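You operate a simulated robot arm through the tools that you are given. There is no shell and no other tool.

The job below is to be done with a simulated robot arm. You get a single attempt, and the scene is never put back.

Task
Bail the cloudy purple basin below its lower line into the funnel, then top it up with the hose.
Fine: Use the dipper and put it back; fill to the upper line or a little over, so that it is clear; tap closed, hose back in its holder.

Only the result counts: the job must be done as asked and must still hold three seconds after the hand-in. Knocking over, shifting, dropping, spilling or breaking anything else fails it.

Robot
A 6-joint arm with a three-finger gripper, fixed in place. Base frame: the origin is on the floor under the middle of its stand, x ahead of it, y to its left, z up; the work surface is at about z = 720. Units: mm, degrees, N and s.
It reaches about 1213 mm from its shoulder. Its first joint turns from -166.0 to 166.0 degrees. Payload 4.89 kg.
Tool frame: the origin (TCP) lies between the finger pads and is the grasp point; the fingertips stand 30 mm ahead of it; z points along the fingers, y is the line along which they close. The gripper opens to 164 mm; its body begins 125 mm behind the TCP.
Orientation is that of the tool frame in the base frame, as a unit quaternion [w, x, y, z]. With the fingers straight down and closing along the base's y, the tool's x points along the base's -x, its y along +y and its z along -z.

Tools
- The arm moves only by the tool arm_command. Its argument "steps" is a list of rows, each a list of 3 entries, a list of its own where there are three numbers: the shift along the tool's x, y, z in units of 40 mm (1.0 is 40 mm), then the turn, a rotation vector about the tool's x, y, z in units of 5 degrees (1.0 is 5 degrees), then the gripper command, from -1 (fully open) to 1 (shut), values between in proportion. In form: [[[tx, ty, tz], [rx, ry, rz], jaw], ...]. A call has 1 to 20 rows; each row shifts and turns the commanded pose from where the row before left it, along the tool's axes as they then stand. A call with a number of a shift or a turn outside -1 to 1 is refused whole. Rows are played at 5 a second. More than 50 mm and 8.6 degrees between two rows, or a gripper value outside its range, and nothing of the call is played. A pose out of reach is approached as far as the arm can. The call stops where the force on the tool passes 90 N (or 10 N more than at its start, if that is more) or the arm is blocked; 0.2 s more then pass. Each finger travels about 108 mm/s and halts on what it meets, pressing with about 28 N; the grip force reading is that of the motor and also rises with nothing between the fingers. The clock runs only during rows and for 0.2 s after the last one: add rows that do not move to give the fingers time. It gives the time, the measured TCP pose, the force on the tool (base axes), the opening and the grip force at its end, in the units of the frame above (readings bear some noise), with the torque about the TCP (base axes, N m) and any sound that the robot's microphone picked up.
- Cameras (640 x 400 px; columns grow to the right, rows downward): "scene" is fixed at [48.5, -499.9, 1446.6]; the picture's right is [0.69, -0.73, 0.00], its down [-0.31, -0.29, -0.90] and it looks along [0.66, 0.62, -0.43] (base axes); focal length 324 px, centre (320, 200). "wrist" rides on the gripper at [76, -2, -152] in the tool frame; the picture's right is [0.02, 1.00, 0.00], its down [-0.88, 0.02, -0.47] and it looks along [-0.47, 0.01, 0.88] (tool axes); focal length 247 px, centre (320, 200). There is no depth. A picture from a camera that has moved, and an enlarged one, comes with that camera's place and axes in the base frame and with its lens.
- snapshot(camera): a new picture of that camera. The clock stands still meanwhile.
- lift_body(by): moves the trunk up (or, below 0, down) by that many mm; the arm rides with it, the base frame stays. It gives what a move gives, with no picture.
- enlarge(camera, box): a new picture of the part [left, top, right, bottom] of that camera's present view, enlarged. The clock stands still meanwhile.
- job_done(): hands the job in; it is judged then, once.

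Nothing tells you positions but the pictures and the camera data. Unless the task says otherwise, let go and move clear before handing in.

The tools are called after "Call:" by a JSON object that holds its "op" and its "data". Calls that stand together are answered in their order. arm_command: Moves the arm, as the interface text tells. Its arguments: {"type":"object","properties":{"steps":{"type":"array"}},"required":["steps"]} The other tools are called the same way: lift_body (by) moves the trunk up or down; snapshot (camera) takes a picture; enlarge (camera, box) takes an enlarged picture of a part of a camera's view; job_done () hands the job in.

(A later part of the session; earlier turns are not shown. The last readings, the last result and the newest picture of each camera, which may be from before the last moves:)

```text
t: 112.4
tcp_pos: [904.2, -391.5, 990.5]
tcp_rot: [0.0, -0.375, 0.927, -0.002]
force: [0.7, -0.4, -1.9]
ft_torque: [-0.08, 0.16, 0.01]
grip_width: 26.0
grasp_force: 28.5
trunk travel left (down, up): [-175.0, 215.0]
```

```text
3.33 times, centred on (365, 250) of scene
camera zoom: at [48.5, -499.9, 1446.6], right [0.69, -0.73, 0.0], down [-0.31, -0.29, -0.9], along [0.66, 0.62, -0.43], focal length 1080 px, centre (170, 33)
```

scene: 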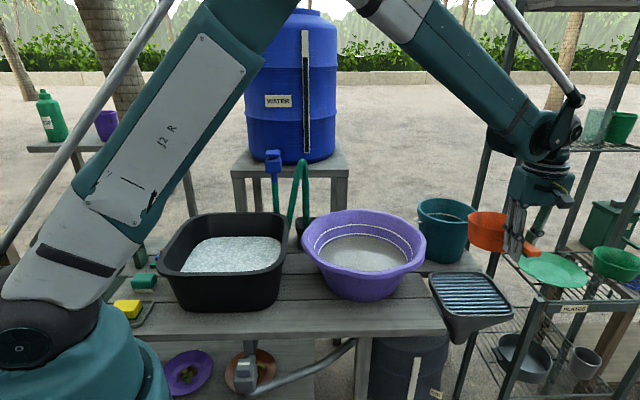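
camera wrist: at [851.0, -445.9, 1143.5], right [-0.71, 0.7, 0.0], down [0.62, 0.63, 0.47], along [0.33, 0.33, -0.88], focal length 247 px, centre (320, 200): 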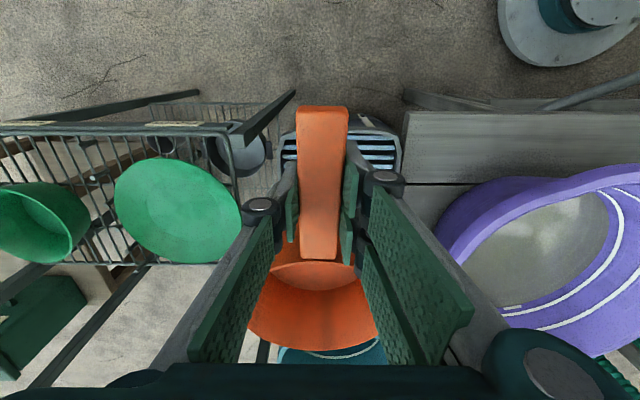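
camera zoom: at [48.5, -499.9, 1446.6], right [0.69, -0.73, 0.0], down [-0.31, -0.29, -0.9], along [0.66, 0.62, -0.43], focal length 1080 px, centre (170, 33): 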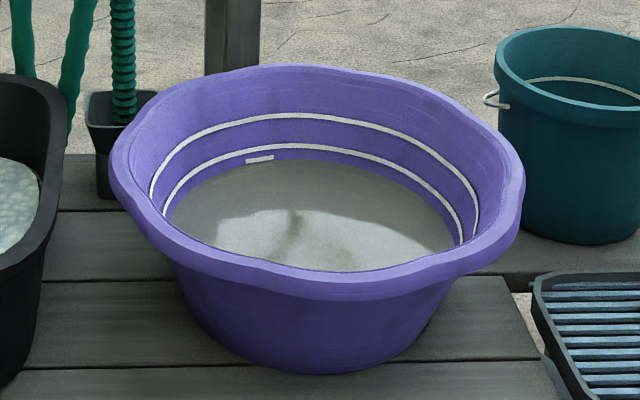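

The level is now roughly 10 mm under the lower line. I'll take another scoop.

Call:
{"op": "arm_command", "data": {"steps": [[[-0.4045, 0.9075, -0.03], [0, 0, 0], 1], [[-0.4045, 0.9075, -0.03], [0, 0, 0], 1], [[-0.4045, 0.9075, -0.03], [0, 0, 0], 1], [[-0.4045, 0.9075, -0.03], [0, 0, 0], 1], [[-0.4045, 0.9075, -0.03], [0, 0, 0], 1], [[-0.4045, 0.9075, -0.03], [0, 0, 0], 1], [[-0.4045, 0.9075, -0.03], [0, 0, 0], 1], [[-0.4045, 0.9075, -0.03], [0, 0, 0], 1], [[-0.4045, 0.9075, -0.03], [0, 0, 0], 1], [[-0.4045, 0.9075, -0.03], [0, 0, 0], 1], [[0, 0, 0], [0, 1, 0], 1], [[0, 0, 0], [0, 1, 0], 1], [[0, 0, 0], [0, 1, 0], 1], [[0, 0, 0], [0, 1, 0], 1], [[-0.214, 0, 0.587], [0, 0, 0], 1], [[-0.214, 0, 0.587], [0, 0, 0], 1], [[-0.214, 0, 0.587], [0, 0, 0], 1], [[-0.214, 0, 0.587], [0, 0, 0], 1], [[-0.14, 0, 0.38], [0, 0, 0], 1], [[0, 0, 0], [0, 0, 0], 1]]}}

Call:
{"op": "arm_command", "data": {"steps": [[[-0.085, 0, 0.235], [0, 0, 0], 1], [[-0.06, 0, 0.16], [0, 0, 0], 1], [[-0.06, 0, 0.165], [0, 0, 0], 1], [[0, 0, 0], [0, 0, 0], 1], [[0, 0, 0], [0, 0, 0], 1], [[0, 0, 0], [0, 0, 0], 1], [[0, 0, 0], [0, 0, 0], 1]]}}

Call:
{"op": "arm_command", "data": {"steps": [[[0.128, 0, -0.352], [0, 0, 0], 1], [[0.128, 0, -0.352], [0, 0, 0], 1], [[0.13, 0, -0.43], [0, -0.8, 0], 1], [[0.1, 0, -0.44], [0, -0.8, 0], 1], [[0.07, 0, -0.45], [0, -0.8, 0], 1], [[0.04, 0, -0.45], [0, -0.8, 0], 1], [[0.02, 0, -0.45], [0, -0.8, 0], 1], [[0, 0, -0.6], [0, 0, 0], 1], [[0, 0, 0], [0, 0, 0], 1]]}}

Call:
{"op": "snapshot", "data": {"camera": "wrist"}}

Call:
{"op": "enlarge", "data": {"camera": "scene", "box": [290, 160, 440, 310]}}

```text
t: 116.6
tcp_pos: [769.8, -17.3, 884.5]
tcp_rot: [-0.161, -0.369, 0.913, -0.067]
force: [-0.3, 0.5, -1.7]
ft_torque: [-0.07, 0.1, -0.03]
grip_width: 26.3
grasp_force: 28.2
trunk travel left (down, up): [-175.0, 215.0]
```

```text
t: 118.2
tcp_pos: [770.1, -17.5, 862.4]
tcp_rot: [-0.161, -0.368, 0.913, -0.066]
force: [-1.9, -4.0, 3.6]
ft_torque: [0.39, -0.25, -0.06]
grip_width: 25.9
grasp_force: 27.8
trunk travel left (down, up): [-175.0, 215.0]
```

```text
t: 120.2
tcp_pos: [772.1, -15.6, 1006.3]
tcp_rot: [0.001, -0.374, 0.927, -0.001]
force: [0.5, -0.3, -5.3]
ft_torque: [-0.36, 0.31, -0.01]
grip_width: 26.0
grasp_force: 27.9
trunk travel left (down, up): [-175.0, 215.0]
```

```text
taken
camera wrist: at [718.1, -68.8, 1159.4], right [-0.71, 0.7, 0.0], down [0.62, 0.63, 0.47], along [0.34, 0.33, -0.88], focal length 247 px, centre (320, 200)
```

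wrist: 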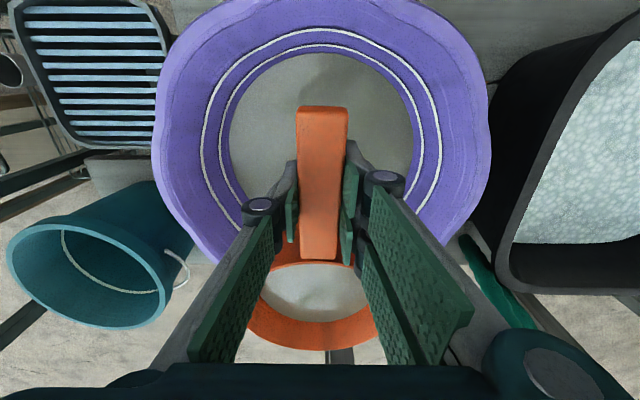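

```text
2.67 times, centred on (365, 235) of scene
camera zoom: at [48.5, -499.9, 1446.6], right [0.69, -0.73, 0.0], down [-0.31, -0.29, -0.9], along [0.66, 0.62, -0.43], focal length 864 px, centre (200, 107)
```

zoom: 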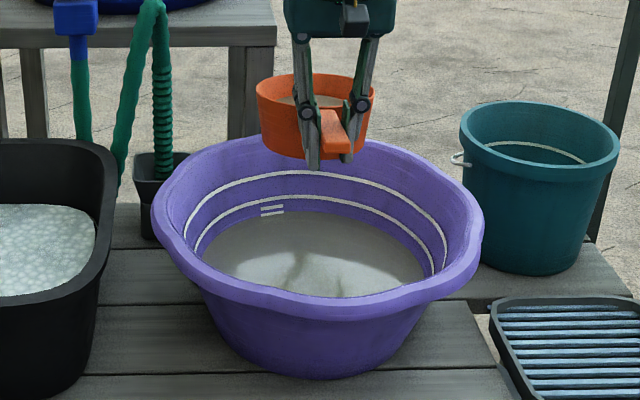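

Contact with the basin floor was felt lightly there, and the basin did not move. The level now shows a second scale tick below the lower line, so this is the last scoop; I'll pour it and then put the dipper back.

Call:
{"op": "arm_command", "data": {"steps": [[[0.15, -0.336, 0], [0, 0, 0], 1], [[0.311, -0.673, 0.03], [0, 0, 0], 1], [[0.311, -0.673, 0.03], [0, 0, 0], 1], [[0.311, -0.673, 0.03], [0, 0, 0], 1], [[0.311, -0.673, 0.03], [0, 0, 0], 1], [[0.311, -0.673, 0.03], [0, 0, 0], 1], [[0.311, -0.673, 0.03], [0, 0, 0], 1], [[0.311, -0.673, 0.03], [0, 0, 0], 1], [[0.311, -0.673, 0.03], [0, 0, 0], 1], [[0.311, -0.673, 0.03], [0, 0, 0], 1], [[0.311, -0.673, 0.03], [0, 0, 0], 1], [[0.311, -0.673, 0.03], [0, 0, 0], 1], [[0.311, -0.673, 0.03], [0, 0, 0], 1], [[0.2, -0.45, 0], [0, 0, 0], 1], [[0.095, -0.213, 0], [0, 0, 0], 1], [[0, 0, 0], [0, 0, 0], 1]]}}

Call:
{"op": "arm_command", "data": {"steps": [[[0, 0, 0], [0.6, 0, 0], 1], [[0, 0, 0], [0.9, 0, 0], 1], [[0, 0, 0], [0.9, 0, 0], 1], [[0, 0, 0], [0.9, 0, 0], 1], [[0, 0, 0], [0.9, 0, 0], 1], [[0, 0, 0], [0.7, 0, 0], 1], [[0, 0, 0], [0.6, 0, 0], 1], [[0, 0, 0], [0.6, 0, 0], 1], [[0, 0, 0], [0.6, 0, 0], 1], [[0, 0, 0], [0.6, 0, 0], 1]]}}

Call:
{"op": "enlarge", "data": {"camera": "scene", "box": [420, 170, 560, 340]}}

Call:
{"op": "arm_command", "data": {"steps": [[[0, 0, 0], [0.6, 0, 0], 1], [[0, 0, 0], [0.6, 0, 0], 1], [[0, 0, 0], [0.6, 0, 0], 1], [[0, 0, 0], [0.6, 0, 0], 1], [[0, 0, 0], [0.6, 0, 0], 1], [[0, 0, 0], [0.6, 0, 0], 1], [[0, 0, 0], [0.6, 0, 0], 1], [[0, 0, 0], [0.6, 0, 0], 1], [[0, 0, 0], [0.6, 0, 0], 1], [[0, 0, 0], [0.6, 0, 0], 1], [[0, 0, 0], [0.6, 0, 0], 1], [[0, 0, 0], [0.6, 0, 0], 1], [[0, 0, 0], [0.6, 0, 0], 1], [[0, 0, 0], [0.6, 0, 0], 1], [[0, 0, 0], [0.6, 0, 0], 1], [[0, 0, 0], [0, 0, 0], 1], [[0, 0, 0], [0, 0, 0], 1]]}}

Call:
{"op": "enlarge", "data": {"camera": "scene", "box": [420, 170, 560, 340]}}

Call:
{"op": "snapshot", "data": {"camera": "wrist"}}

```text
t: 123.6
tcp_pos: [905.8, -391.4, 991.5]
tcp_rot: [0.0, -0.374, 0.927, -0.002]
force: [-0.3, -0.2, -4.6]
ft_torque: [-0.35, 0.36, 0.0]
grip_width: 26.0
grasp_force: 27.9
trunk travel left (down, up): [-175.0, 215.0]
```

```text
t: 125.8
tcp_pos: [905.2, -391.8, 993.0]
tcp_rot: [0.118, -0.356, 0.88, -0.292]
force: [0.3, -0.4, -4.0]
ft_torque: [-0.21, 0.31, 0.0]
grip_width: 26.0
grasp_force: 28.7
trunk travel left (down, up): [-175.0, 215.0]
```

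```text
2.35 times, centred on (490, 255) of scene
camera zoom: at [48.5, -499.9, 1446.6], right [0.69, -0.73, 0.0], down [-0.31, -0.29, -0.9], along [0.66, 0.62, -0.43], focal length 762 px, centre (-80, 71)
```

zoom: 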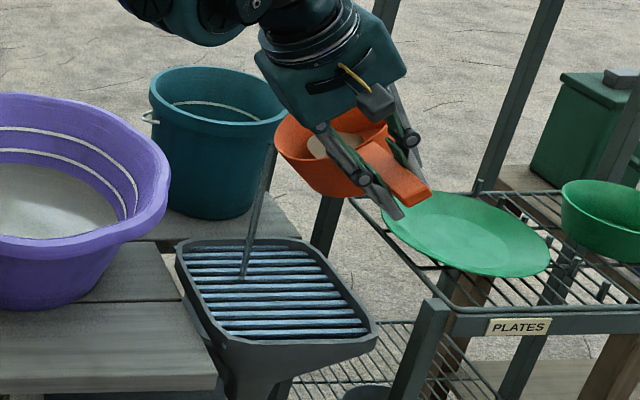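

```text
t: 129.4
tcp_pos: [905.5, -390.3, 992.5]
tcp_rot: [0.245, -0.284, 0.701, -0.607]
force: [0.4, -0.3, -1.6]
ft_torque: [-0.05, 0.11, -0.04]
grip_width: 26.1
grasp_force: 28.4
trunk travel left (down, up): [-175.0, 215.0]
```

```text
2.35 times, centred on (490, 255) of scene
camera zoom: at [48.5, -499.9, 1446.6], right [0.69, -0.73, 0.0], down [-0.31, -0.29, -0.9], along [0.66, 0.62, -0.43], focal length 762 px, centre (-80, 71)
```

zoom: 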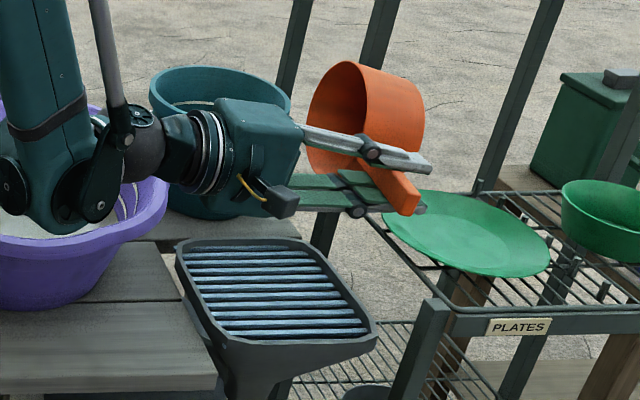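

```text
taken
camera wrist: at [745.5, -336.3, 1016.7], right [-0.12, 0.09, -0.99], down [0.31, 0.95, 0.05], along [0.94, -0.3, -0.14], focal length 247 px, centre (320, 200)
```

wrist: 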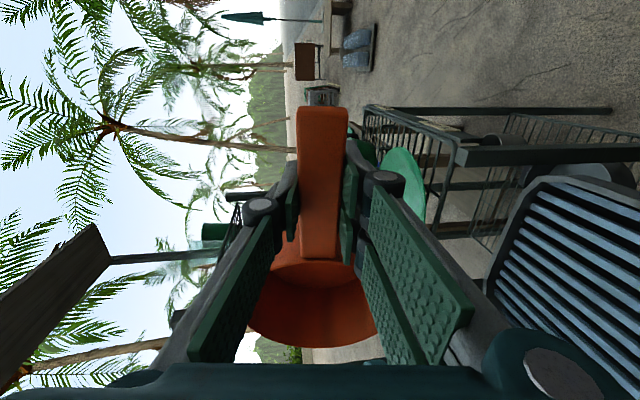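

Call:
{"op": "arm_command", "data": {"steps": [[[0, 0, 0], [-0.95882, 0, 0], 1], [[0, 0, 0], [-0.95882, 0, 0], 1], [[0, 0, 0], [-0.95882, 0, 0], 1], [[0, 0, 0], [-0.95882, 0, 0], 1], [[0, 0, 0], [-0.95882, 0, 0], 1], [[0, 0, 0], [-0.95882, 0, 0], 1], [[0, 0, 0], [-0.95882, 0, 0], 1], [[0, 0, 0], [-0.95882, 0, 0], 1], [[0, 0, 0], [-0.95882, 0, 0], 1], [[0, 0, 0], [-0.95882, 0, 0], 1], [[0, 0, 0], [-0.95882, 0, 0], 1], [[0, 0, 0], [-0.95882, 0, 0], 1], [[0, 0, 0], [-0.95882, 0, 0], 1], [[0, 0, 0], [-0.95882, 0, 0], 1], [[0, 0, 0], [-0.95882, 0, 0], 1], [[0, 0, 0], [-0.95882, 0, 0], 1], [[0, 0, 0], [-0.95882, 0, 0], 1], [[0, 0, 0], [0, 0, 0], 1], [[0, 0, 0], [0, 0, 0], 1]]}}

Call:
{"op": "enlarge", "data": {"camera": "scene", "box": [450, 180, 550, 270]}}

Call:
{"op": "snapshot", "data": {"camera": "wrist"}}

Call:
{"op": "enlarge", "data": {"camera": "scene", "box": [290, 190, 440, 310]}}

```text
t: 133.4
tcp_pos: [905.8, -390.9, 992.9]
tcp_rot: [0.001, -0.375, 0.927, -0.001]
force: [-0.1, -0.4, -1.9]
ft_torque: [-0.09, 0.09, -0.01]
grip_width: 25.9
grasp_force: 28.1
trunk travel left (down, up): [-175.0, 215.0]
```

```text
4.44 times, centred on (500, 225) of scene
camera zoom: at [48.5, -499.9, 1446.6], right [0.69, -0.73, 0.0], down [-0.31, -0.29, -0.9], along [0.66, 0.62, -0.43], focal length 1439 px, centre (-480, 89)
```

zoom: 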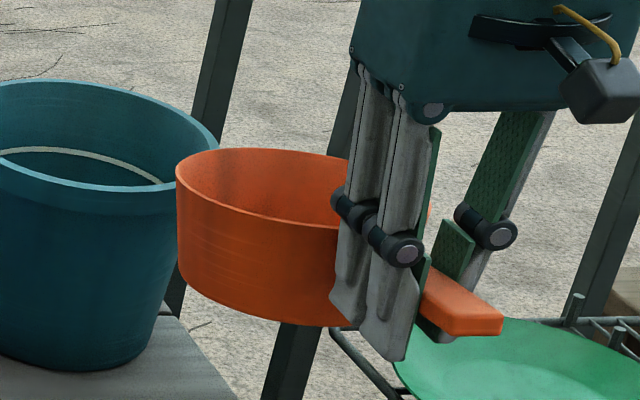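

```text
taken
camera wrist: at [850.8, -445.2, 1145.3], right [-0.71, 0.7, 0.0], down [0.62, 0.63, 0.47], along [0.34, 0.33, -0.88], focal length 247 px, centre (320, 200)
```

wrist: 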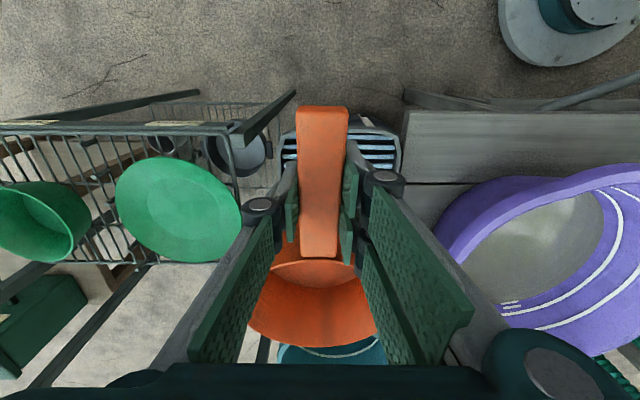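

```text
3.33 times, centred on (365, 250) of scene
camera zoom: at [48.5, -499.9, 1446.6], right [0.69, -0.73, 0.0], down [-0.31, -0.29, -0.9], along [0.66, 0.62, -0.43], focal length 1080 px, centre (170, 33)
```

zoom: 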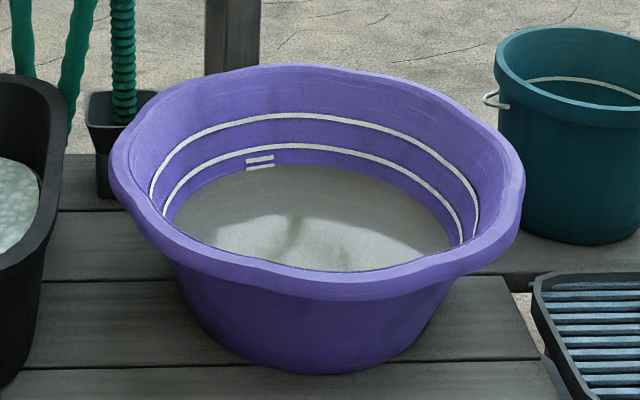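

The dipper is empty and sags about 9° nose-down in the grip, so I'll tilt the tool back by that amount to set it down flat. Moving back above its old place on the funnel.

Call:
{"op": "arm_command", "data": {"steps": [[[0.324, 0.381, 0], [0, 0, 0], 1], [[0.324, 0.381, 0], [0, 0, 0], 1], [[0, 0, 0.715], [0, 0, 0], 1], [[0, 0, 0.715], [0, 0, 0], 1], [[0, 0, 0.715], [0, 0, 0], 1], [[0, 0, 0.715], [0, 0, 0], 1], [[0, 0, 0.715], [0, 0, 0], 1], [[0, 0, 0], [0, -0.9, 0], 1], [[0, 0, 0], [0, -0.9, 0], 1], [[0.0715, 0, 0.452], [0, 0, 0], 1], [[0.0715, 0, 0.452], [0, 0, 0], 1], [[0.0715, 0, 0.452], [0, 0, 0], 1], [[0, 0, 0], [0, 0, 0], 1]]}}

Call:
{"op": "enlarge", "data": {"camera": "scene", "box": [420, 230, 540, 330]}}

Call:
{"op": "snapshot", "data": {"camera": "wrist"}}

```text
t: 136.2
tcp_pos: [866.2, -388.1, 794.2]
tcp_rot: [0.074, -0.374, 0.924, 0.027]
force: [0.0, 0.7, -1.2]
ft_torque: [-0.07, 0.16, 0.0]
grip_width: 26.3
grasp_force: 27.7
trunk travel left (down, up): [-175.0, 215.0]
```

```text
4.00 times, centred on (480, 280) of scene
camera zoom: at [48.5, -499.9, 1446.6], right [0.69, -0.73, 0.0], down [-0.31, -0.29, -0.9], along [0.66, 0.62, -0.43], focal length 1295 px, centre (-320, -120)
```

zoom: 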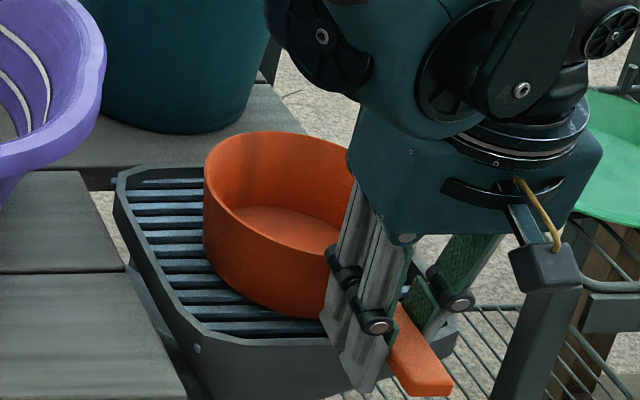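

```text
taken
camera wrist: at [794.9, -458.7, 932.8], right [-0.71, 0.7, -0.01], down [0.56, 0.57, 0.6], along [0.43, 0.42, -0.8], focal length 247 px, centre (320, 200)
```

wrist: 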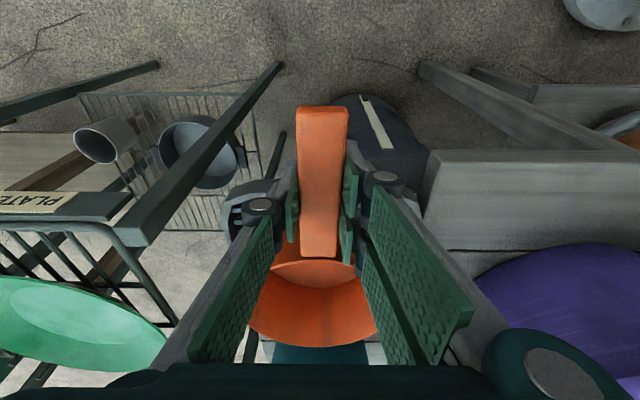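

Call:
{"op": "arm_command", "data": {"steps": [[[0.0156, 0, 0.0988], [0, 0, 0], 1], [[0.0156, 0, 0.0988], [0, 0, 0], 1], [[0.0078, 0, 0.0494], [0, 0, 0], 1], [[0, 0, 0], [0, 0, 0], 1]]}}

Call:
{"op": "enlarge", "data": {"camera": "scene", "box": [420, 230, 540, 330]}}

```text
t: 137.2
tcp_pos: [865.3, -387.5, 785.5]
tcp_rot: [0.074, -0.374, 0.924, 0.027]
force: [-1.5, -6.1, 17.4]
ft_torque: [0.57, -0.56, -0.26]
grip_width: 26.1
grasp_force: 27.7
trunk travel left (down, up): [-175.0, 215.0]
```

```text
4.00 times, centred on (480, 280) of scene
camera zoom: at [48.5, -499.9, 1446.6], right [0.69, -0.73, 0.0], down [-0.31, -0.29, -0.9], along [0.66, 0.62, -0.43], focal length 1295 px, centre (-320, -120)
```

zoom: 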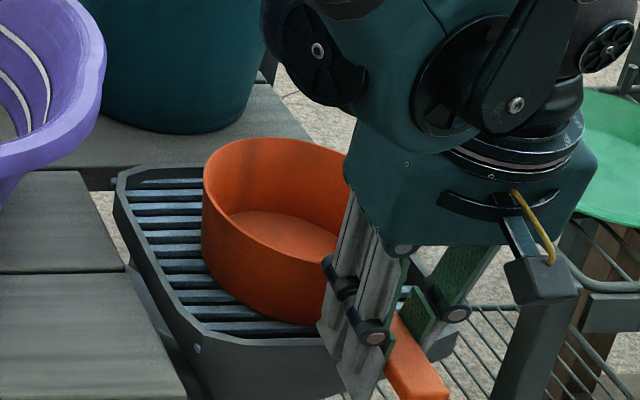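

The dipper rests on the funnel grate. I'll ease off slightly and open the fingers.

Call:
{"op": "arm_command", "data": {"steps": [[[-0.004, 0, -0.03], [0, 0, 0], 1], [[0, 0, 0], [0, 0, 0], 0.5], [[0, 0, 0], [0, 0, 0], 0.3], [[0, 0, 0], [0, 0, 0], 0.1], [[0, 0, 0], [0, 0, 0], 0], [[0, 0, 0], [0, 0, 0], 0], [[0, 0, 0], [0, 0, 0], 0]]}}

Call:
{"op": "snapshot", "data": {"camera": "wrist"}}

Call:
{"op": "enlarge", "data": {"camera": "scene", "box": [420, 230, 540, 330]}}

```text
t: 138.8
tcp_pos: [864.1, -388.0, 787.1]
tcp_rot: [0.074, -0.373, 0.925, 0.027]
force: [-0.3, 0.0, -0.5]
ft_torque: [-0.03, 0.02, 0.0]
grip_width: 82.0
grasp_force: 0.0
trunk travel left (down, up): [-175.0, 215.0]
```

```text
taken
camera wrist: at [794.8, -458.1, 924.8], right [-0.71, 0.7, -0.01], down [0.56, 0.57, 0.6], along [0.43, 0.42, -0.8], focal length 247 px, centre (320, 200)
```

wrist: 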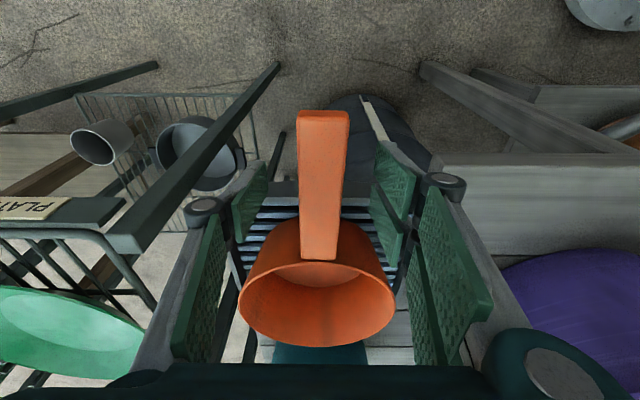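

```text
4.00 times, centred on (480, 280) of scene
camera zoom: at [48.5, -499.9, 1446.6], right [0.69, -0.73, 0.0], down [-0.31, -0.29, -0.9], along [0.66, 0.62, -0.43], focal length 1295 px, centre (-320, -120)
```

zoom: 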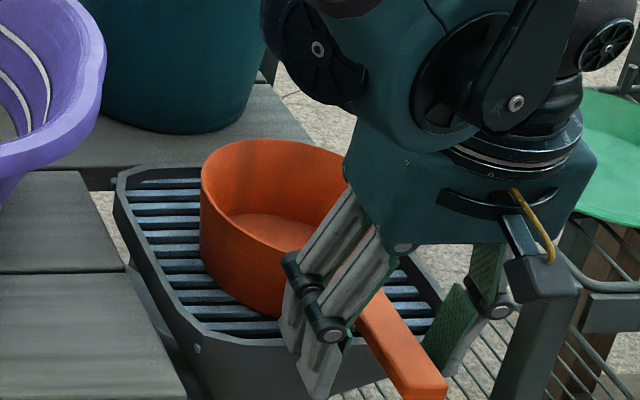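

The dipper stays flat on the funnel. I'll withdraw straight back and up.

Call:
{"op": "arm_command", "data": {"steps": [[[0, 0, -0.5], [0, 0, 0], 0], [[0, 0, -1], [0, 0, 0], 0], [[0, 0, -1], [0, 0, 0], 0], [[0, 0, -1], [0, 0, 0], 0], [[0, 0, -1], [0, 0, 0], 0], [[0, 0, -1], [0, 0, 0], 0], [[0, 0, 0], [0, 0.9, 0], 0], [[0, 0, 0], [0, 0.9, 0], 0], [[0, 0, -1], [0, 0, 0], 0], [[0, 0, -1], [0, 0, 0], 0], [[0, 0, 0], [0, 0, 0], 0]]}}

Call:
{"op": "snapshot", "data": {"camera": "wrist"}}

Call:
{"op": "snapshot", "data": {"camera": "scene"}}

```text
t: 141.2
tcp_pos: [839.4, -411.4, 1084.6]
tcp_rot: [0.001, -0.375, 0.927, -0.003]
force: [-0.8, -0.2, 0.9]
ft_torque: [-0.04, -0.05, -0.03]
grip_width: 82.3
grasp_force: 0.1
trunk travel left (down, up): [-175.0, 215.0]
```

```text
taken
camera wrist: at [784.8, -465.5, 1237.6], right [-0.71, 0.7, -0.01], down [0.62, 0.63, 0.47], along [0.34, 0.33, -0.88], focal length 247 px, centre (320, 200)
```

wrist: 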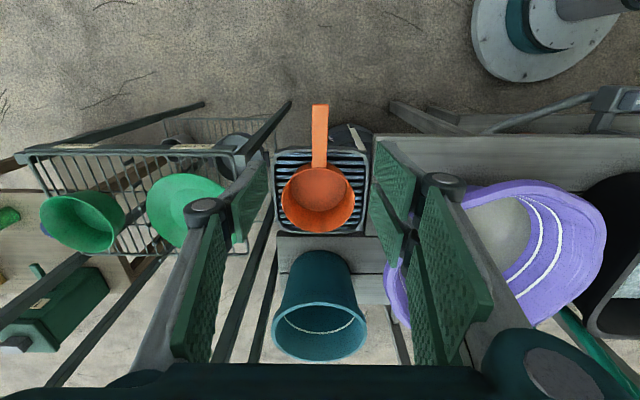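

```text
taken
```

scene: 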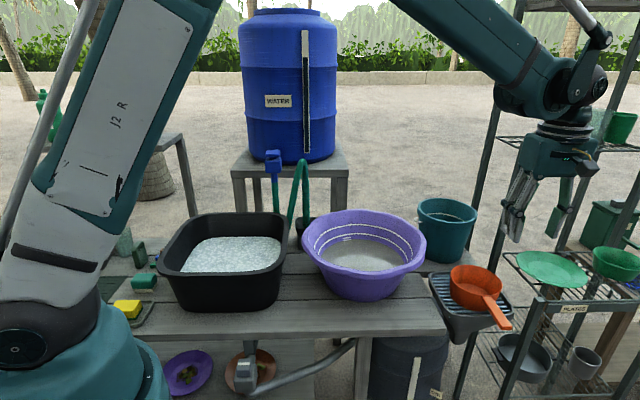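

The dipper is back in place on the funnel. Next the hose and tap: a closer look at them.

Call:
{"op": "enlarge", "data": {"camera": "scene", "box": [255, 140, 335, 190]}}

Call:
{"op": "enlarge", "data": {"camera": "scene", "box": [260, 170, 350, 260]}}

```text
8.00 times, centred on (295, 165) of scene
camera zoom: at [48.5, -499.9, 1446.6], right [0.69, -0.73, 0.0], down [-0.31, -0.29, -0.9], along [0.66, 0.62, -0.43], focal length 2591 px, centre (520, 480)
```

zoom: 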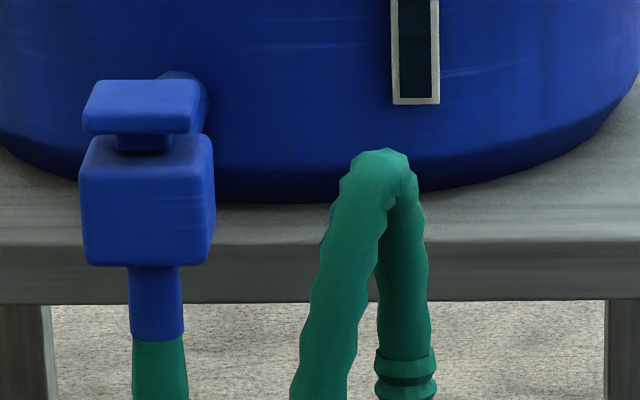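

```text
4.44 times, centred on (305, 215) of scene
camera zoom: at [48.5, -499.9, 1446.6], right [0.69, -0.73, 0.0], down [-0.31, -0.29, -0.9], along [0.66, 0.62, -0.43], focal length 1439 px, centre (387, 133)
```

zoom: 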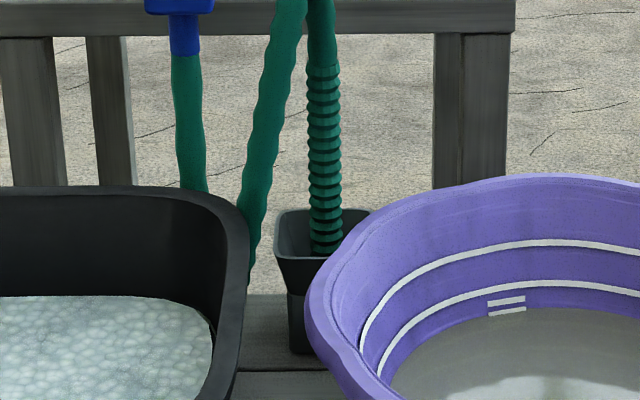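

Call:
{"op": "arm_command", "data": {"steps": [[[0, 0, -1], [0, 0, 0], -0.5], [[0, 0, -1], [0, 0, 0], -1], [[0, 0, -1], [0, 0, 0], -1], [[0, 0, -1], [0, 0, 0], -1], [[-0.53, 0.956, 0], [0, 0, 0], -1], [[-0.53, 0.956, 0], [0, 0, 0], -1], [[-0.53, 0.956, 0], [0, 0, 0], -1], [[-0.53, 0.956, 0], [0, 0, 0], -1], [[-0.53, 0.956, 0], [0, 0, 0], -1], [[-0.53, 0.956, 0], [0, 0, 0], -1], [[-0.53, 0.956, 0], [0, 0, 0], -1], [[-0.53, 0.956, 0], [0, 0, 0], -1], [[-0.53, 0.956, 0], [0, 0, 0], -1], [[-0.53, 0.956, 0], [0, 0, 0], -1], [[-0.53, 0.956, 0], [0, 0, 0], -1], [[-0.53, 0.956, 0], [0, 0, 0], -1], [[-0.53, 0.956, 0], [0, 0, 0], -1], [[-0.53, 0.956, 0], [0, 0, 0], -1], [[0, 0, 0], [0, 0, 0], -1]]}}

Call:
{"op": "snapshot", "data": {"camera": "wrist"}}

Call:
{"op": "snapshot", "data": {"camera": "scene"}}

```text
t: 145.2
tcp_pos: [680.3, 182.5, 1240.4]
tcp_rot: [0.002, -0.375, 0.927, -0.002]
force: [-0.8, 0.4, 0.0]
ft_torque: [-0.05, 0.01, -0.03]
grip_width: 164.0
grasp_force: 0.0
trunk travel left (down, up): [-175.0, 215.0]
```

```text
taken
camera wrist: at [626.2, 127.8, 1393.9], right [-0.71, 0.7, 0.0], down [0.62, 0.63, 0.47], along [0.34, 0.33, -0.88], focal length 247 px, centre (320, 200)
```

wrist: 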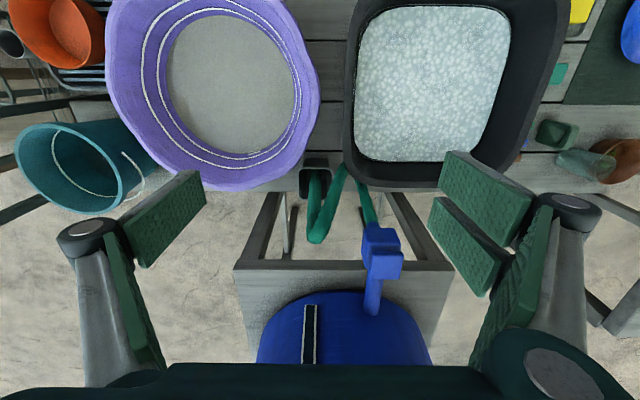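

```text
taken
```

scene: 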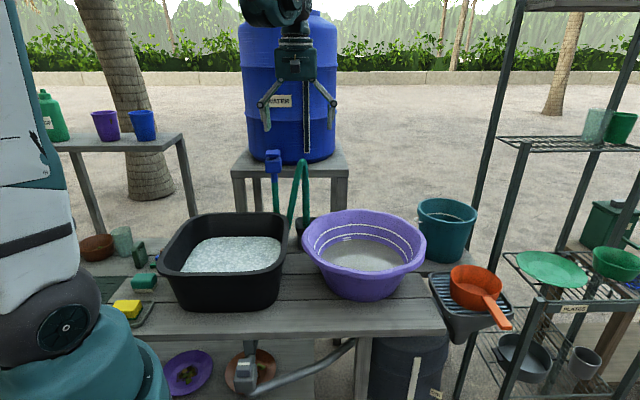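

Call:
{"op": "enlarge", "data": {"camera": "wrist", "box": [260, 150, 460, 320]}}

Call:
{"op": "enlarge", "data": {"camera": "wrist", "box": [280, 155, 420, 255]}}

```text
2.35 times, centred on (360, 235) of wrist
camera zoom: at [626.2, 127.8, 1393.9], right [-0.71, 0.7, 0.0], down [0.62, 0.63, 0.47], along [0.34, 0.33, -0.88], focal length 581 px, centre (226, 118)
```

zoom: 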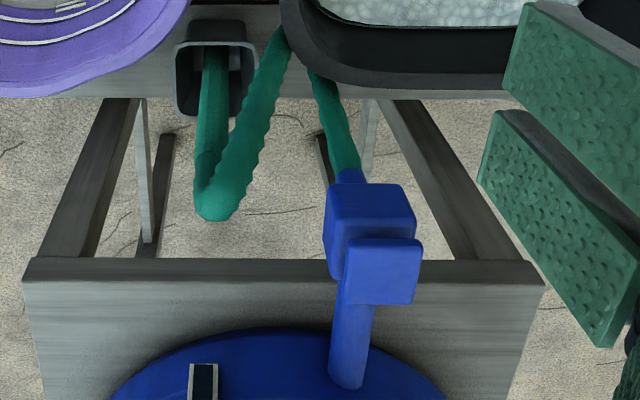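

```text
4.00 times, centred on (350, 205) of wrist
camera zoom: at [626.2, 127.8, 1393.9], right [-0.71, 0.7, 0.0], down [0.62, 0.63, 0.47], along [0.34, 0.33, -0.88], focal length 988 px, centre (200, 180)
```

zoom: 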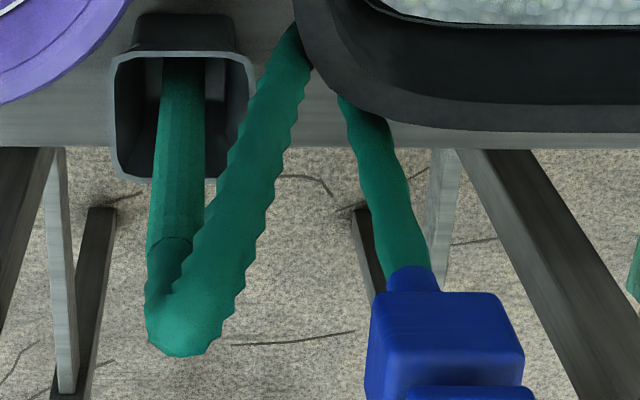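

I take the hose's corrugated nozzle to stand upright in a cup-like holder near (820, 302), with the hose arching over at about z 1070, and the tap's square knob near (734, 371, 1115). I'll turn the wrist so the camera looks along the bench from the basin side, to study both.

Call:
{"op": "arm_command", "data": {"steps": [[[0, 0, 0], [0, 0, -1], -1], [[0, 0, 0], [0, 0, -1], -1], [[0, 0, 0], [0, 0, -1], -1], [[0, 0, 0], [0, 0, -1], -1], [[0, 0, 0], [0, 0, -1], -1], [[0, 0, 0], [0, 0, -1], -1], [[0, 0, 0], [0, 0, -1], -1], [[0, 0, 0], [0, 0, -1], -1], [[0, 0, 0], [0, 0, -1], -1], [[0, 0, 0], [0, 0, -1], -1], [[0, 0, 0], [0, 0, -1], -1], [[0, 0, 0], [0, 0, -1], -1], [[0, 0, 0], [0, 0, -1], -1], [[0, 0, 0], [0, 0, -1], -1], [[0, 0, 0], [0, 0, -1], -1], [[0, 0, 0], [0, 0, -1], -1], [[0, 0, 0], [0, 0, -1], -1], [[0, 0, 0], [0, 0, -1], -1], [[0, 0, 0], [0, 0, 0], -1]]}}

Call:
{"op": "snapshot", "data": {"camera": "wrist"}}

```text
t: 149.2
tcp_pos: [680.3, 179.4, 1240.2]
tcp_rot: [0.001, 0.921, -0.39, 0.003]
force: [0.8, 0.4, -0.2]
ft_torque: [0.0, 0.0, 0.01]
grip_width: 163.9
grasp_force: 0.2
trunk travel left (down, up): [-175.0, 215.0]
```

```text
taken
camera wrist: at [735.1, 127.1, 1393.5], right [-0.7, -0.71, 0.0], down [-0.63, 0.62, 0.47], along [-0.33, 0.33, -0.88], focal length 247 px, centre (320, 200)
```

wrist: 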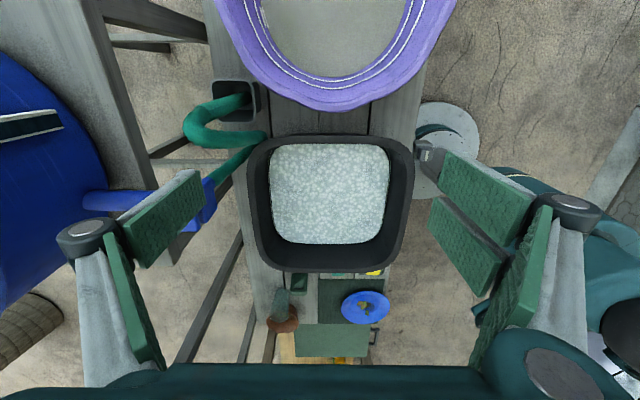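

Call:
{"op": "arm_command", "data": {"steps": [[[0.07, -0.88, 0.12], [0, 0, 0], -1], [[0.07, -0.88, 0.12], [0, 0, 0], -1], [[0.07, -0.88, 0.12], [0, 0, 0], -1], [[0.07, -0.88, 0.12], [0, 0, 0], -1], [[0, 0, 0], [0, 0, 0], -1]]}}

Call:
{"op": "snapshot", "data": {"camera": "wrist"}}

Call:
{"op": "snapshot", "data": {"camera": "scene"}}

```text
t: 150.4
tcp_pos: [792.1, 271.3, 1221.1]
tcp_rot: [0.001, 0.921, -0.391, 0.003]
force: [0.7, 1.0, -0.4]
ft_torque: [-0.06, 0.12, 0.02]
grip_width: 164.1
grasp_force: 0.2
trunk travel left (down, up): [-175.0, 215.0]
```

```text
taken
camera wrist: at [845.4, 217.2, 1374.1], right [-0.7, -0.71, 0.0], down [-0.63, 0.62, 0.47], along [-0.33, 0.33, -0.88], focal length 247 px, centre (320, 200)
```

wrist: 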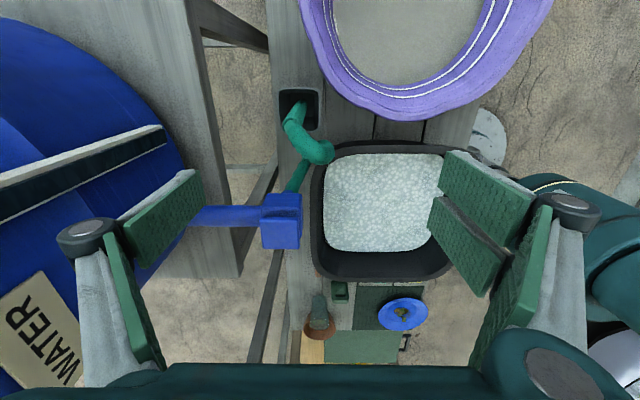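

```text
taken
```

scene: 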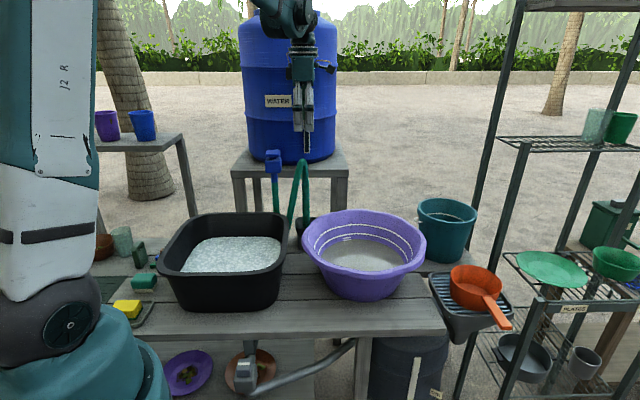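

Call:
{"op": "enlarge", "data": {"camera": "wrist", "box": [220, 70, 380, 270]}}

Call:
{"op": "enlarge", "data": {"camera": "wrist", "box": [100, 150, 340, 300]}}

```text
2.00 times, centred on (300, 170) of wrist
camera zoom: at [845.4, 217.2, 1374.1], right [-0.7, -0.71, 0.0], down [-0.63, 0.62, 0.47], along [-0.33, 0.33, -0.88], focal length 494 px, centre (360, 260)
```

zoom: 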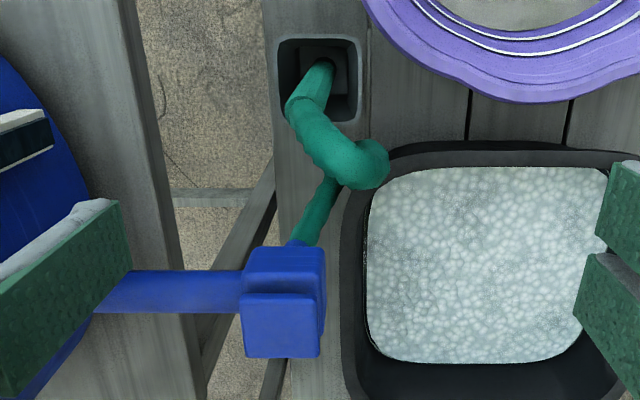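

```text
2.67 times, centred on (220, 225) of wrist
camera zoom: at [845.4, 217.2, 1374.1], right [-0.7, -0.71, 0.0], down [-0.63, 0.62, 0.47], along [-0.33, 0.33, -0.88], focal length 659 px, centre (587, 133)
```

zoom: 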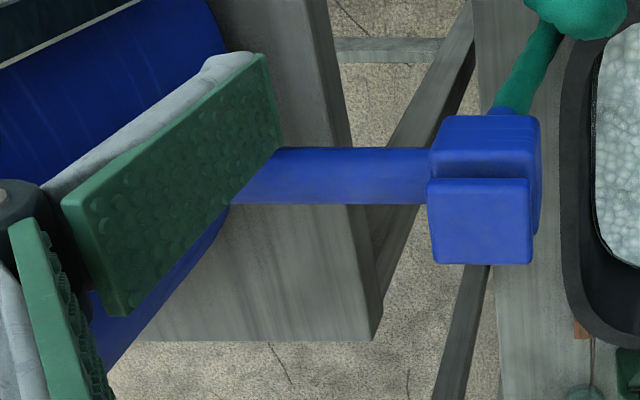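

The views agree: nozzle upright near (825, 297), hose arch leaning towards the bench front, tap knob (a 52 mm square cap) near (744, 395, 1100). I'll set up a 45° tilted approach to the nozzle from the basin side, closing across the bench, and look again before touching it.

Call:
{"op": "arm_command", "data": {"steps": [[[0.77, -0.256, 0], [0, 0, 0], -1], [[0.77, -0.256, 0], [0, 0, 0], -1], [[0.77, -0.256, 0], [0, 0, 0], -1], [[0.77, -0.256, 0], [0, 0, 0], -1], [[0, 0, 0], [0, -1, 0], -1], [[0, 0, 0], [0, -1, 0], -1], [[0, 0, 0], [0, -1, 0], -1], [[0, 0, 0], [0, -1, 0], -1], [[0, 0, 0], [0, -1, 0], -1], [[0, 0, 0], [0, -1, 0], -1], [[0, 0, 0], [0, -1, 0], -1], [[0, 0, 0], [0, -1, 0], -1], [[0, 0, 0], [0, -1, 0], -1], [[0, 0, 0], [0, 0, 0], -1]]}}

Call:
{"op": "snapshot", "data": {"camera": "wrist"}}

Call:
{"op": "snapshot", "data": {"camera": "scene"}}

```text
t: 153.4
tcp_pos: [905.1, 211.3, 1221.0]
tcp_rot: [-0.142, 0.86, -0.365, -0.328]
force: [-0.3, 0.4, 1.4]
ft_torque: [0.0, -0.04, -0.02]
grip_width: 163.8
grasp_force: 0.1
out of reach, approached as far as the arm can: row 13
trunk travel left (down, up): [-175.0, 215.0]
```

```text
taken
camera wrist: at [1015.8, 96.8, 1284.8], right [-0.71, -0.7, -0.02], down [-0.25, 0.23, 0.94], along [-0.66, 0.67, -0.34], focal length 247 px, centre (320, 200)
```

wrist: 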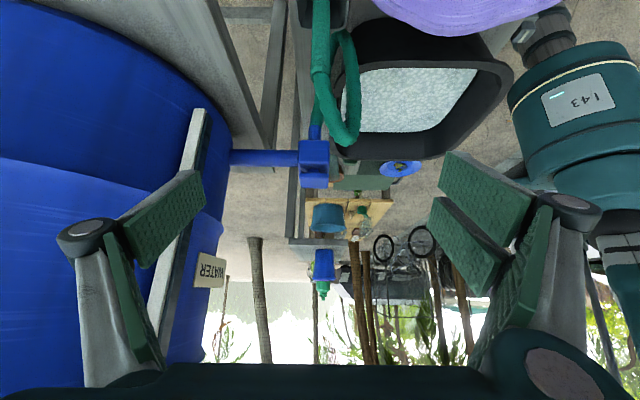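

```text
taken
```

scene: 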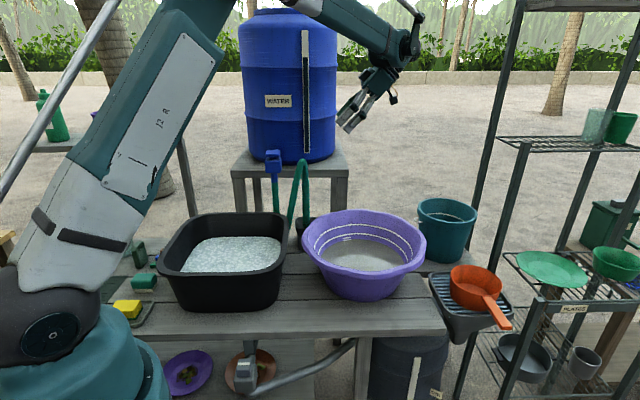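

The tilt was limited by reach at this height; lower it will be fine. I'll narrow the fingers to about 70 mm and descend, then look.

Call:
{"op": "arm_command", "data": {"steps": [[[0.6, 0, 0.6], [0, 0, 0], 0.15], [[0.6, 0, 0.6], [0, 0, 0], 0.15], [[0.6, 0, 0.6], [0, 0, 0], 0.15], [[0.6, 0, 0.6], [0, 0, 0], 0.15], [[0.6, 0, 0.6], [0, 0, 0], 0.15], [[0.6, 0, 0.6], [0, 0, 0], 0.15], [[0, 0, 0], [0, 0, 0], 0.15], [[0, 0, 0], [0, 0, 0], 0.15]]}}

Call:
{"op": "snapshot", "data": {"camera": "wrist"}}

Call:
{"op": "snapshot", "data": {"camera": "scene"}}

```text
t: 155.2
tcp_pos: [913.3, 203.7, 1018.6]
tcp_rot: [-0.144, 0.86, -0.367, -0.325]
force: [0.7, 0.3, -1.2]
ft_torque: [0.04, 0.1, 0.03]
grip_width: 69.6
grasp_force: 0.2
trunk travel left (down, up): [-175.0, 215.0]
```

```text
taken
camera wrist: at [1023.1, 88.9, 1081.7], right [-0.71, -0.7, -0.02], down [-0.26, 0.23, 0.94], along [-0.65, 0.68, -0.34], focal length 247 px, centre (320, 200)
```

wrist: 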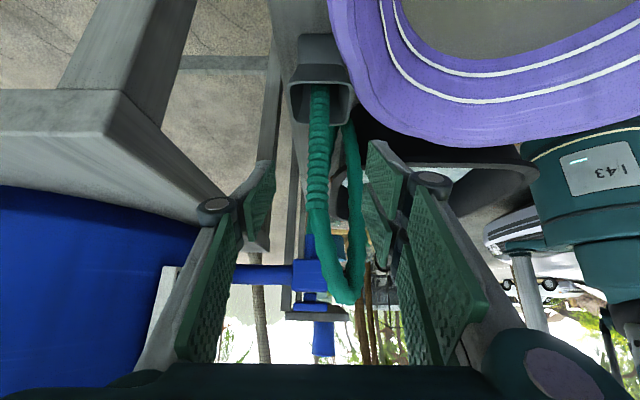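

```text
taken
```

scene: 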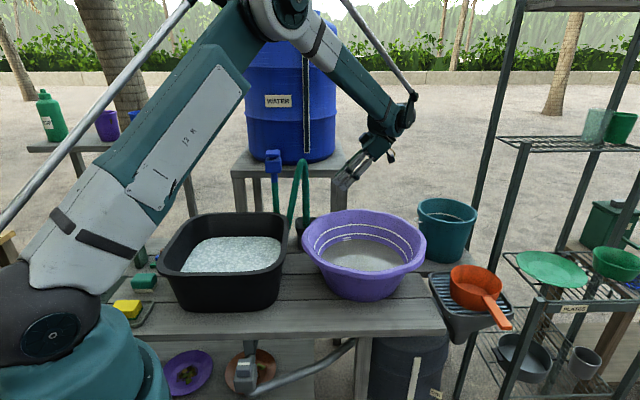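

Call:
{"op": "enlarge", "data": {"camera": "wrist", "box": [240, 30, 440, 320]}}

Call:
{"op": "enlarge", "data": {"camera": "wrist", "box": [270, 60, 390, 210]}}

```text
1.38 times, centred on (340, 175) of wrist
camera zoom: at [1023.1, 88.9, 1081.7], right [-0.71, -0.7, -0.02], down [-0.26, 0.23, 0.94], along [-0.65, 0.68, -0.34], focal length 341 px, centre (292, 234)
```

zoom: 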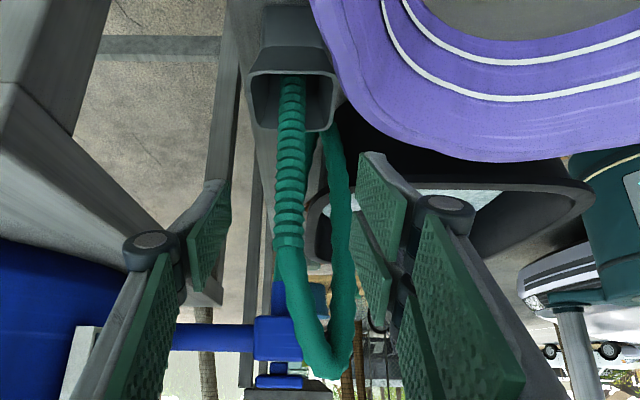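

```text
2.67 times, centred on (330, 135) of wrist
camera zoom: at [1023.1, 88.9, 1081.7], right [-0.71, -0.7, -0.02], down [-0.26, 0.23, 0.94], along [-0.65, 0.68, -0.34], focal length 659 px, centre (293, 373)
```

zoom: 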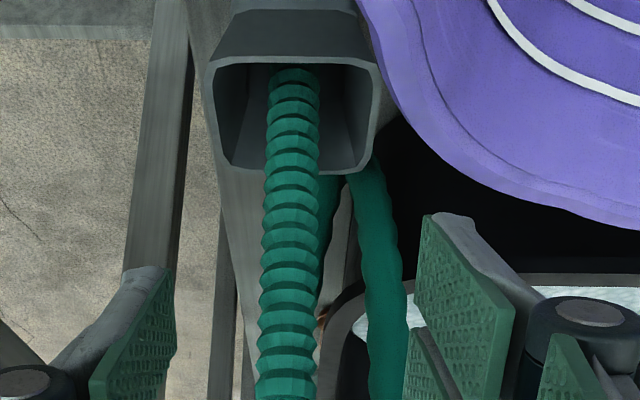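

The nozzle sits centred between the fingers at (825, 298), with its corrugated grip from about z 983 down. I'll approach along the fingers and stop just short.

Call:
{"op": "arm_command", "data": {"steps": [[[-0.3, 0, 0.88], [0, 0, 0], 0.15], [[-0.3, 0, 0.88], [0, 0, 0], 0.15], [[-0.3, 0, 0.88], [0, 0, 0], 0.15], [[0, 0, 0], [0, 0, 0], 0.15]]}}

Call:
{"op": "snapshot", "data": {"camera": "wrist"}}

Call:
{"op": "enlarge", "data": {"camera": "scene", "box": [260, 140, 400, 260]}}

```text
t: 156.2
tcp_pos: [846.0, 273.6, 964.5]
tcp_rot: [-0.142, 0.86, -0.366, -0.328]
force: [-0.5, 0.6, 0.5]
ft_torque: [-0.06, 0.0, 0.03]
grip_width: 69.9
grasp_force: 0.0
trunk travel left (down, up): [-175.0, 215.0]
```

```text
taken
camera wrist: at [957.0, 159.9, 1027.0], right [-0.71, -0.7, -0.02], down [-0.25, 0.23, 0.94], along [-0.66, 0.67, -0.34], focal length 247 px, centre (320, 200)
```

wrist: 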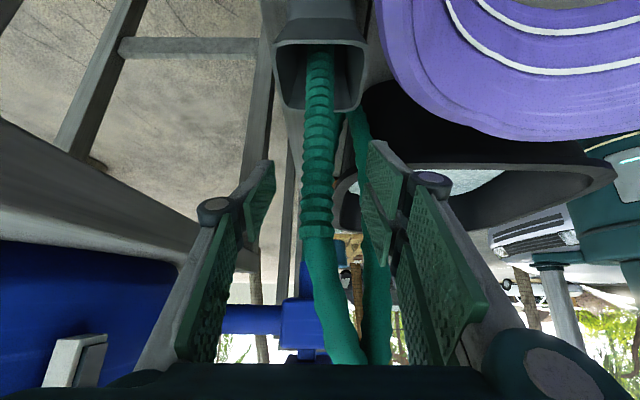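

```text
3.33 times, centred on (330, 200) of scene
camera zoom: at [48.5, -499.9, 1446.6], right [0.69, -0.73, 0.0], down [-0.31, -0.29, -0.9], along [0.66, 0.62, -0.43], focal length 1080 px, centre (287, 200)
```

zoom: 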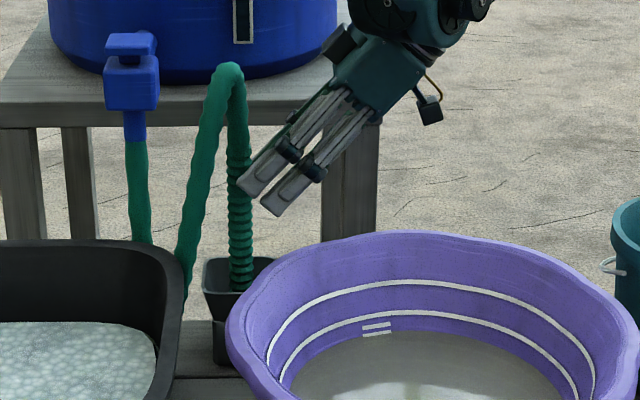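

Call:
{"op": "arm_command", "data": {"steps": [[[-0.13, 0, 0.45], [0, 0, 0], 0.15], [[-0.13, 0, 0.45], [0, 0, 0], 0.15], [[0, 0, 0], [0, 0, 0], 0.15]]}}

Call:
{"op": "snapshot", "data": {"camera": "wrist"}}

Call:
{"op": "enlarge", "data": {"camera": "scene", "box": [260, 140, 400, 260]}}

```text
t: 157.0
tcp_pos: [825.5, 298.1, 944.9]
tcp_rot: [-0.143, 0.859, -0.366, -0.328]
force: [-0.6, 0.0, 0.8]
ft_torque: [-0.02, 0.01, 0.03]
grip_width: 69.5
grasp_force: 0.1
trunk travel left (down, up): [-175.0, 215.0]
```

```text
taken
camera wrist: at [935.7, 182.7, 1007.4], right [-0.71, -0.7, -0.02], down [-0.25, 0.23, 0.94], along [-0.66, 0.67, -0.34], focal length 247 px, centre (320, 200)
```

wrist: 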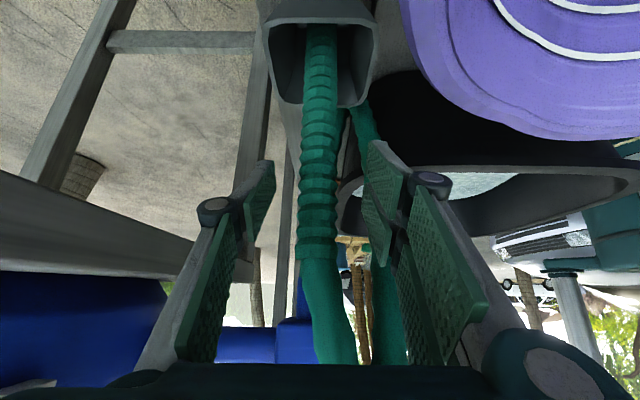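

```text
3.33 times, centred on (330, 200) of scene
camera zoom: at [48.5, -499.9, 1446.6], right [0.69, -0.73, 0.0], down [-0.31, -0.29, -0.9], along [0.66, 0.62, -0.43], focal length 1080 px, centre (287, 200)
```

zoom: 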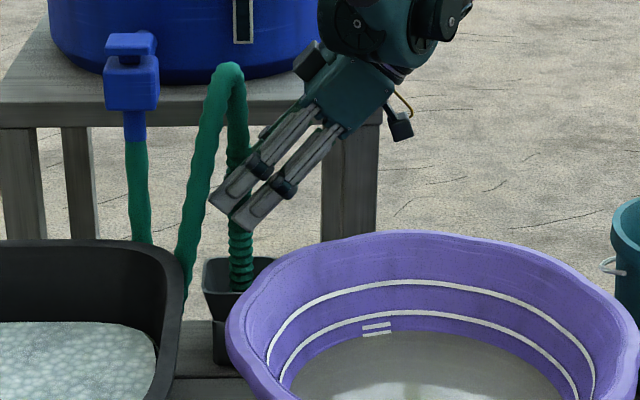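

Call:
{"op": "arm_command", "data": {"steps": [[[0, 0, 0], [0, 0, 0], 0.4], [[0, 0, 0], [0, 0, 0], 0.7], [[0, 0, 0], [0, 0, 0], 1], [[0, 0, 0], [0, 0, 0], 1], [[0, 0, 0], [0, 0, 0], 1]]}}

Call:
{"op": "snapshot", "data": {"camera": "wrist"}}

Call:
{"op": "enlarge", "data": {"camera": "scene", "box": [260, 140, 400, 260]}}

```text
t: 158.2
tcp_pos: [825.3, 297.1, 944.2]
tcp_rot: [-0.143, 0.859, -0.367, -0.328]
force: [-0.3, 0.9, 0.4]
ft_torque: [0.07, -0.02, -0.02]
grip_width: 29.3
grasp_force: 28.3
trunk travel left (down, up): [-175.0, 215.0]
```

```text
taken
camera wrist: at [935.7, 182.5, 1007.4], right [-0.71, -0.7, -0.02], down [-0.25, 0.23, 0.94], along [-0.66, 0.67, -0.34], focal length 247 px, centre (320, 200)
```

wrist: 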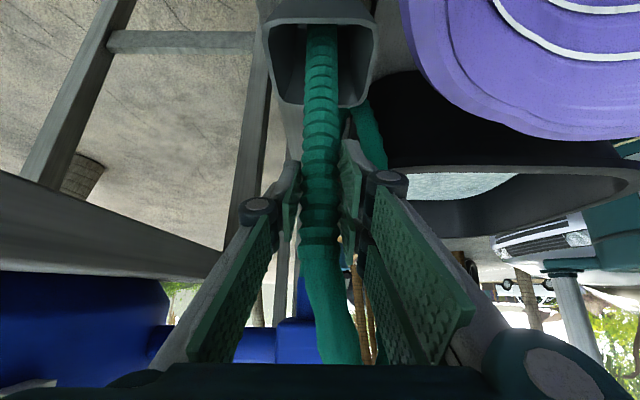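

```text
3.33 times, centred on (330, 200) of scene
camera zoom: at [48.5, -499.9, 1446.6], right [0.69, -0.73, 0.0], down [-0.31, -0.29, -0.9], along [0.66, 0.62, -0.43], focal length 1080 px, centre (287, 200)
```

zoom: 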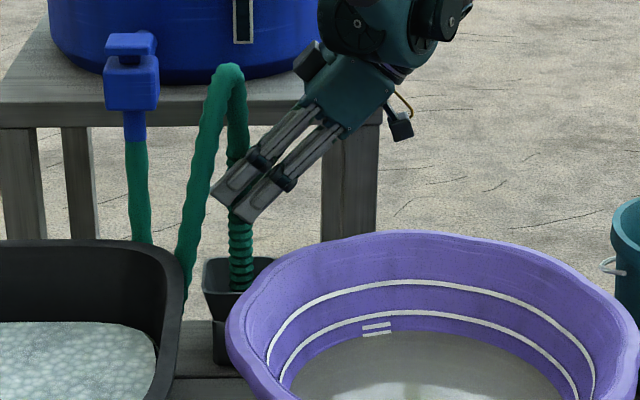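

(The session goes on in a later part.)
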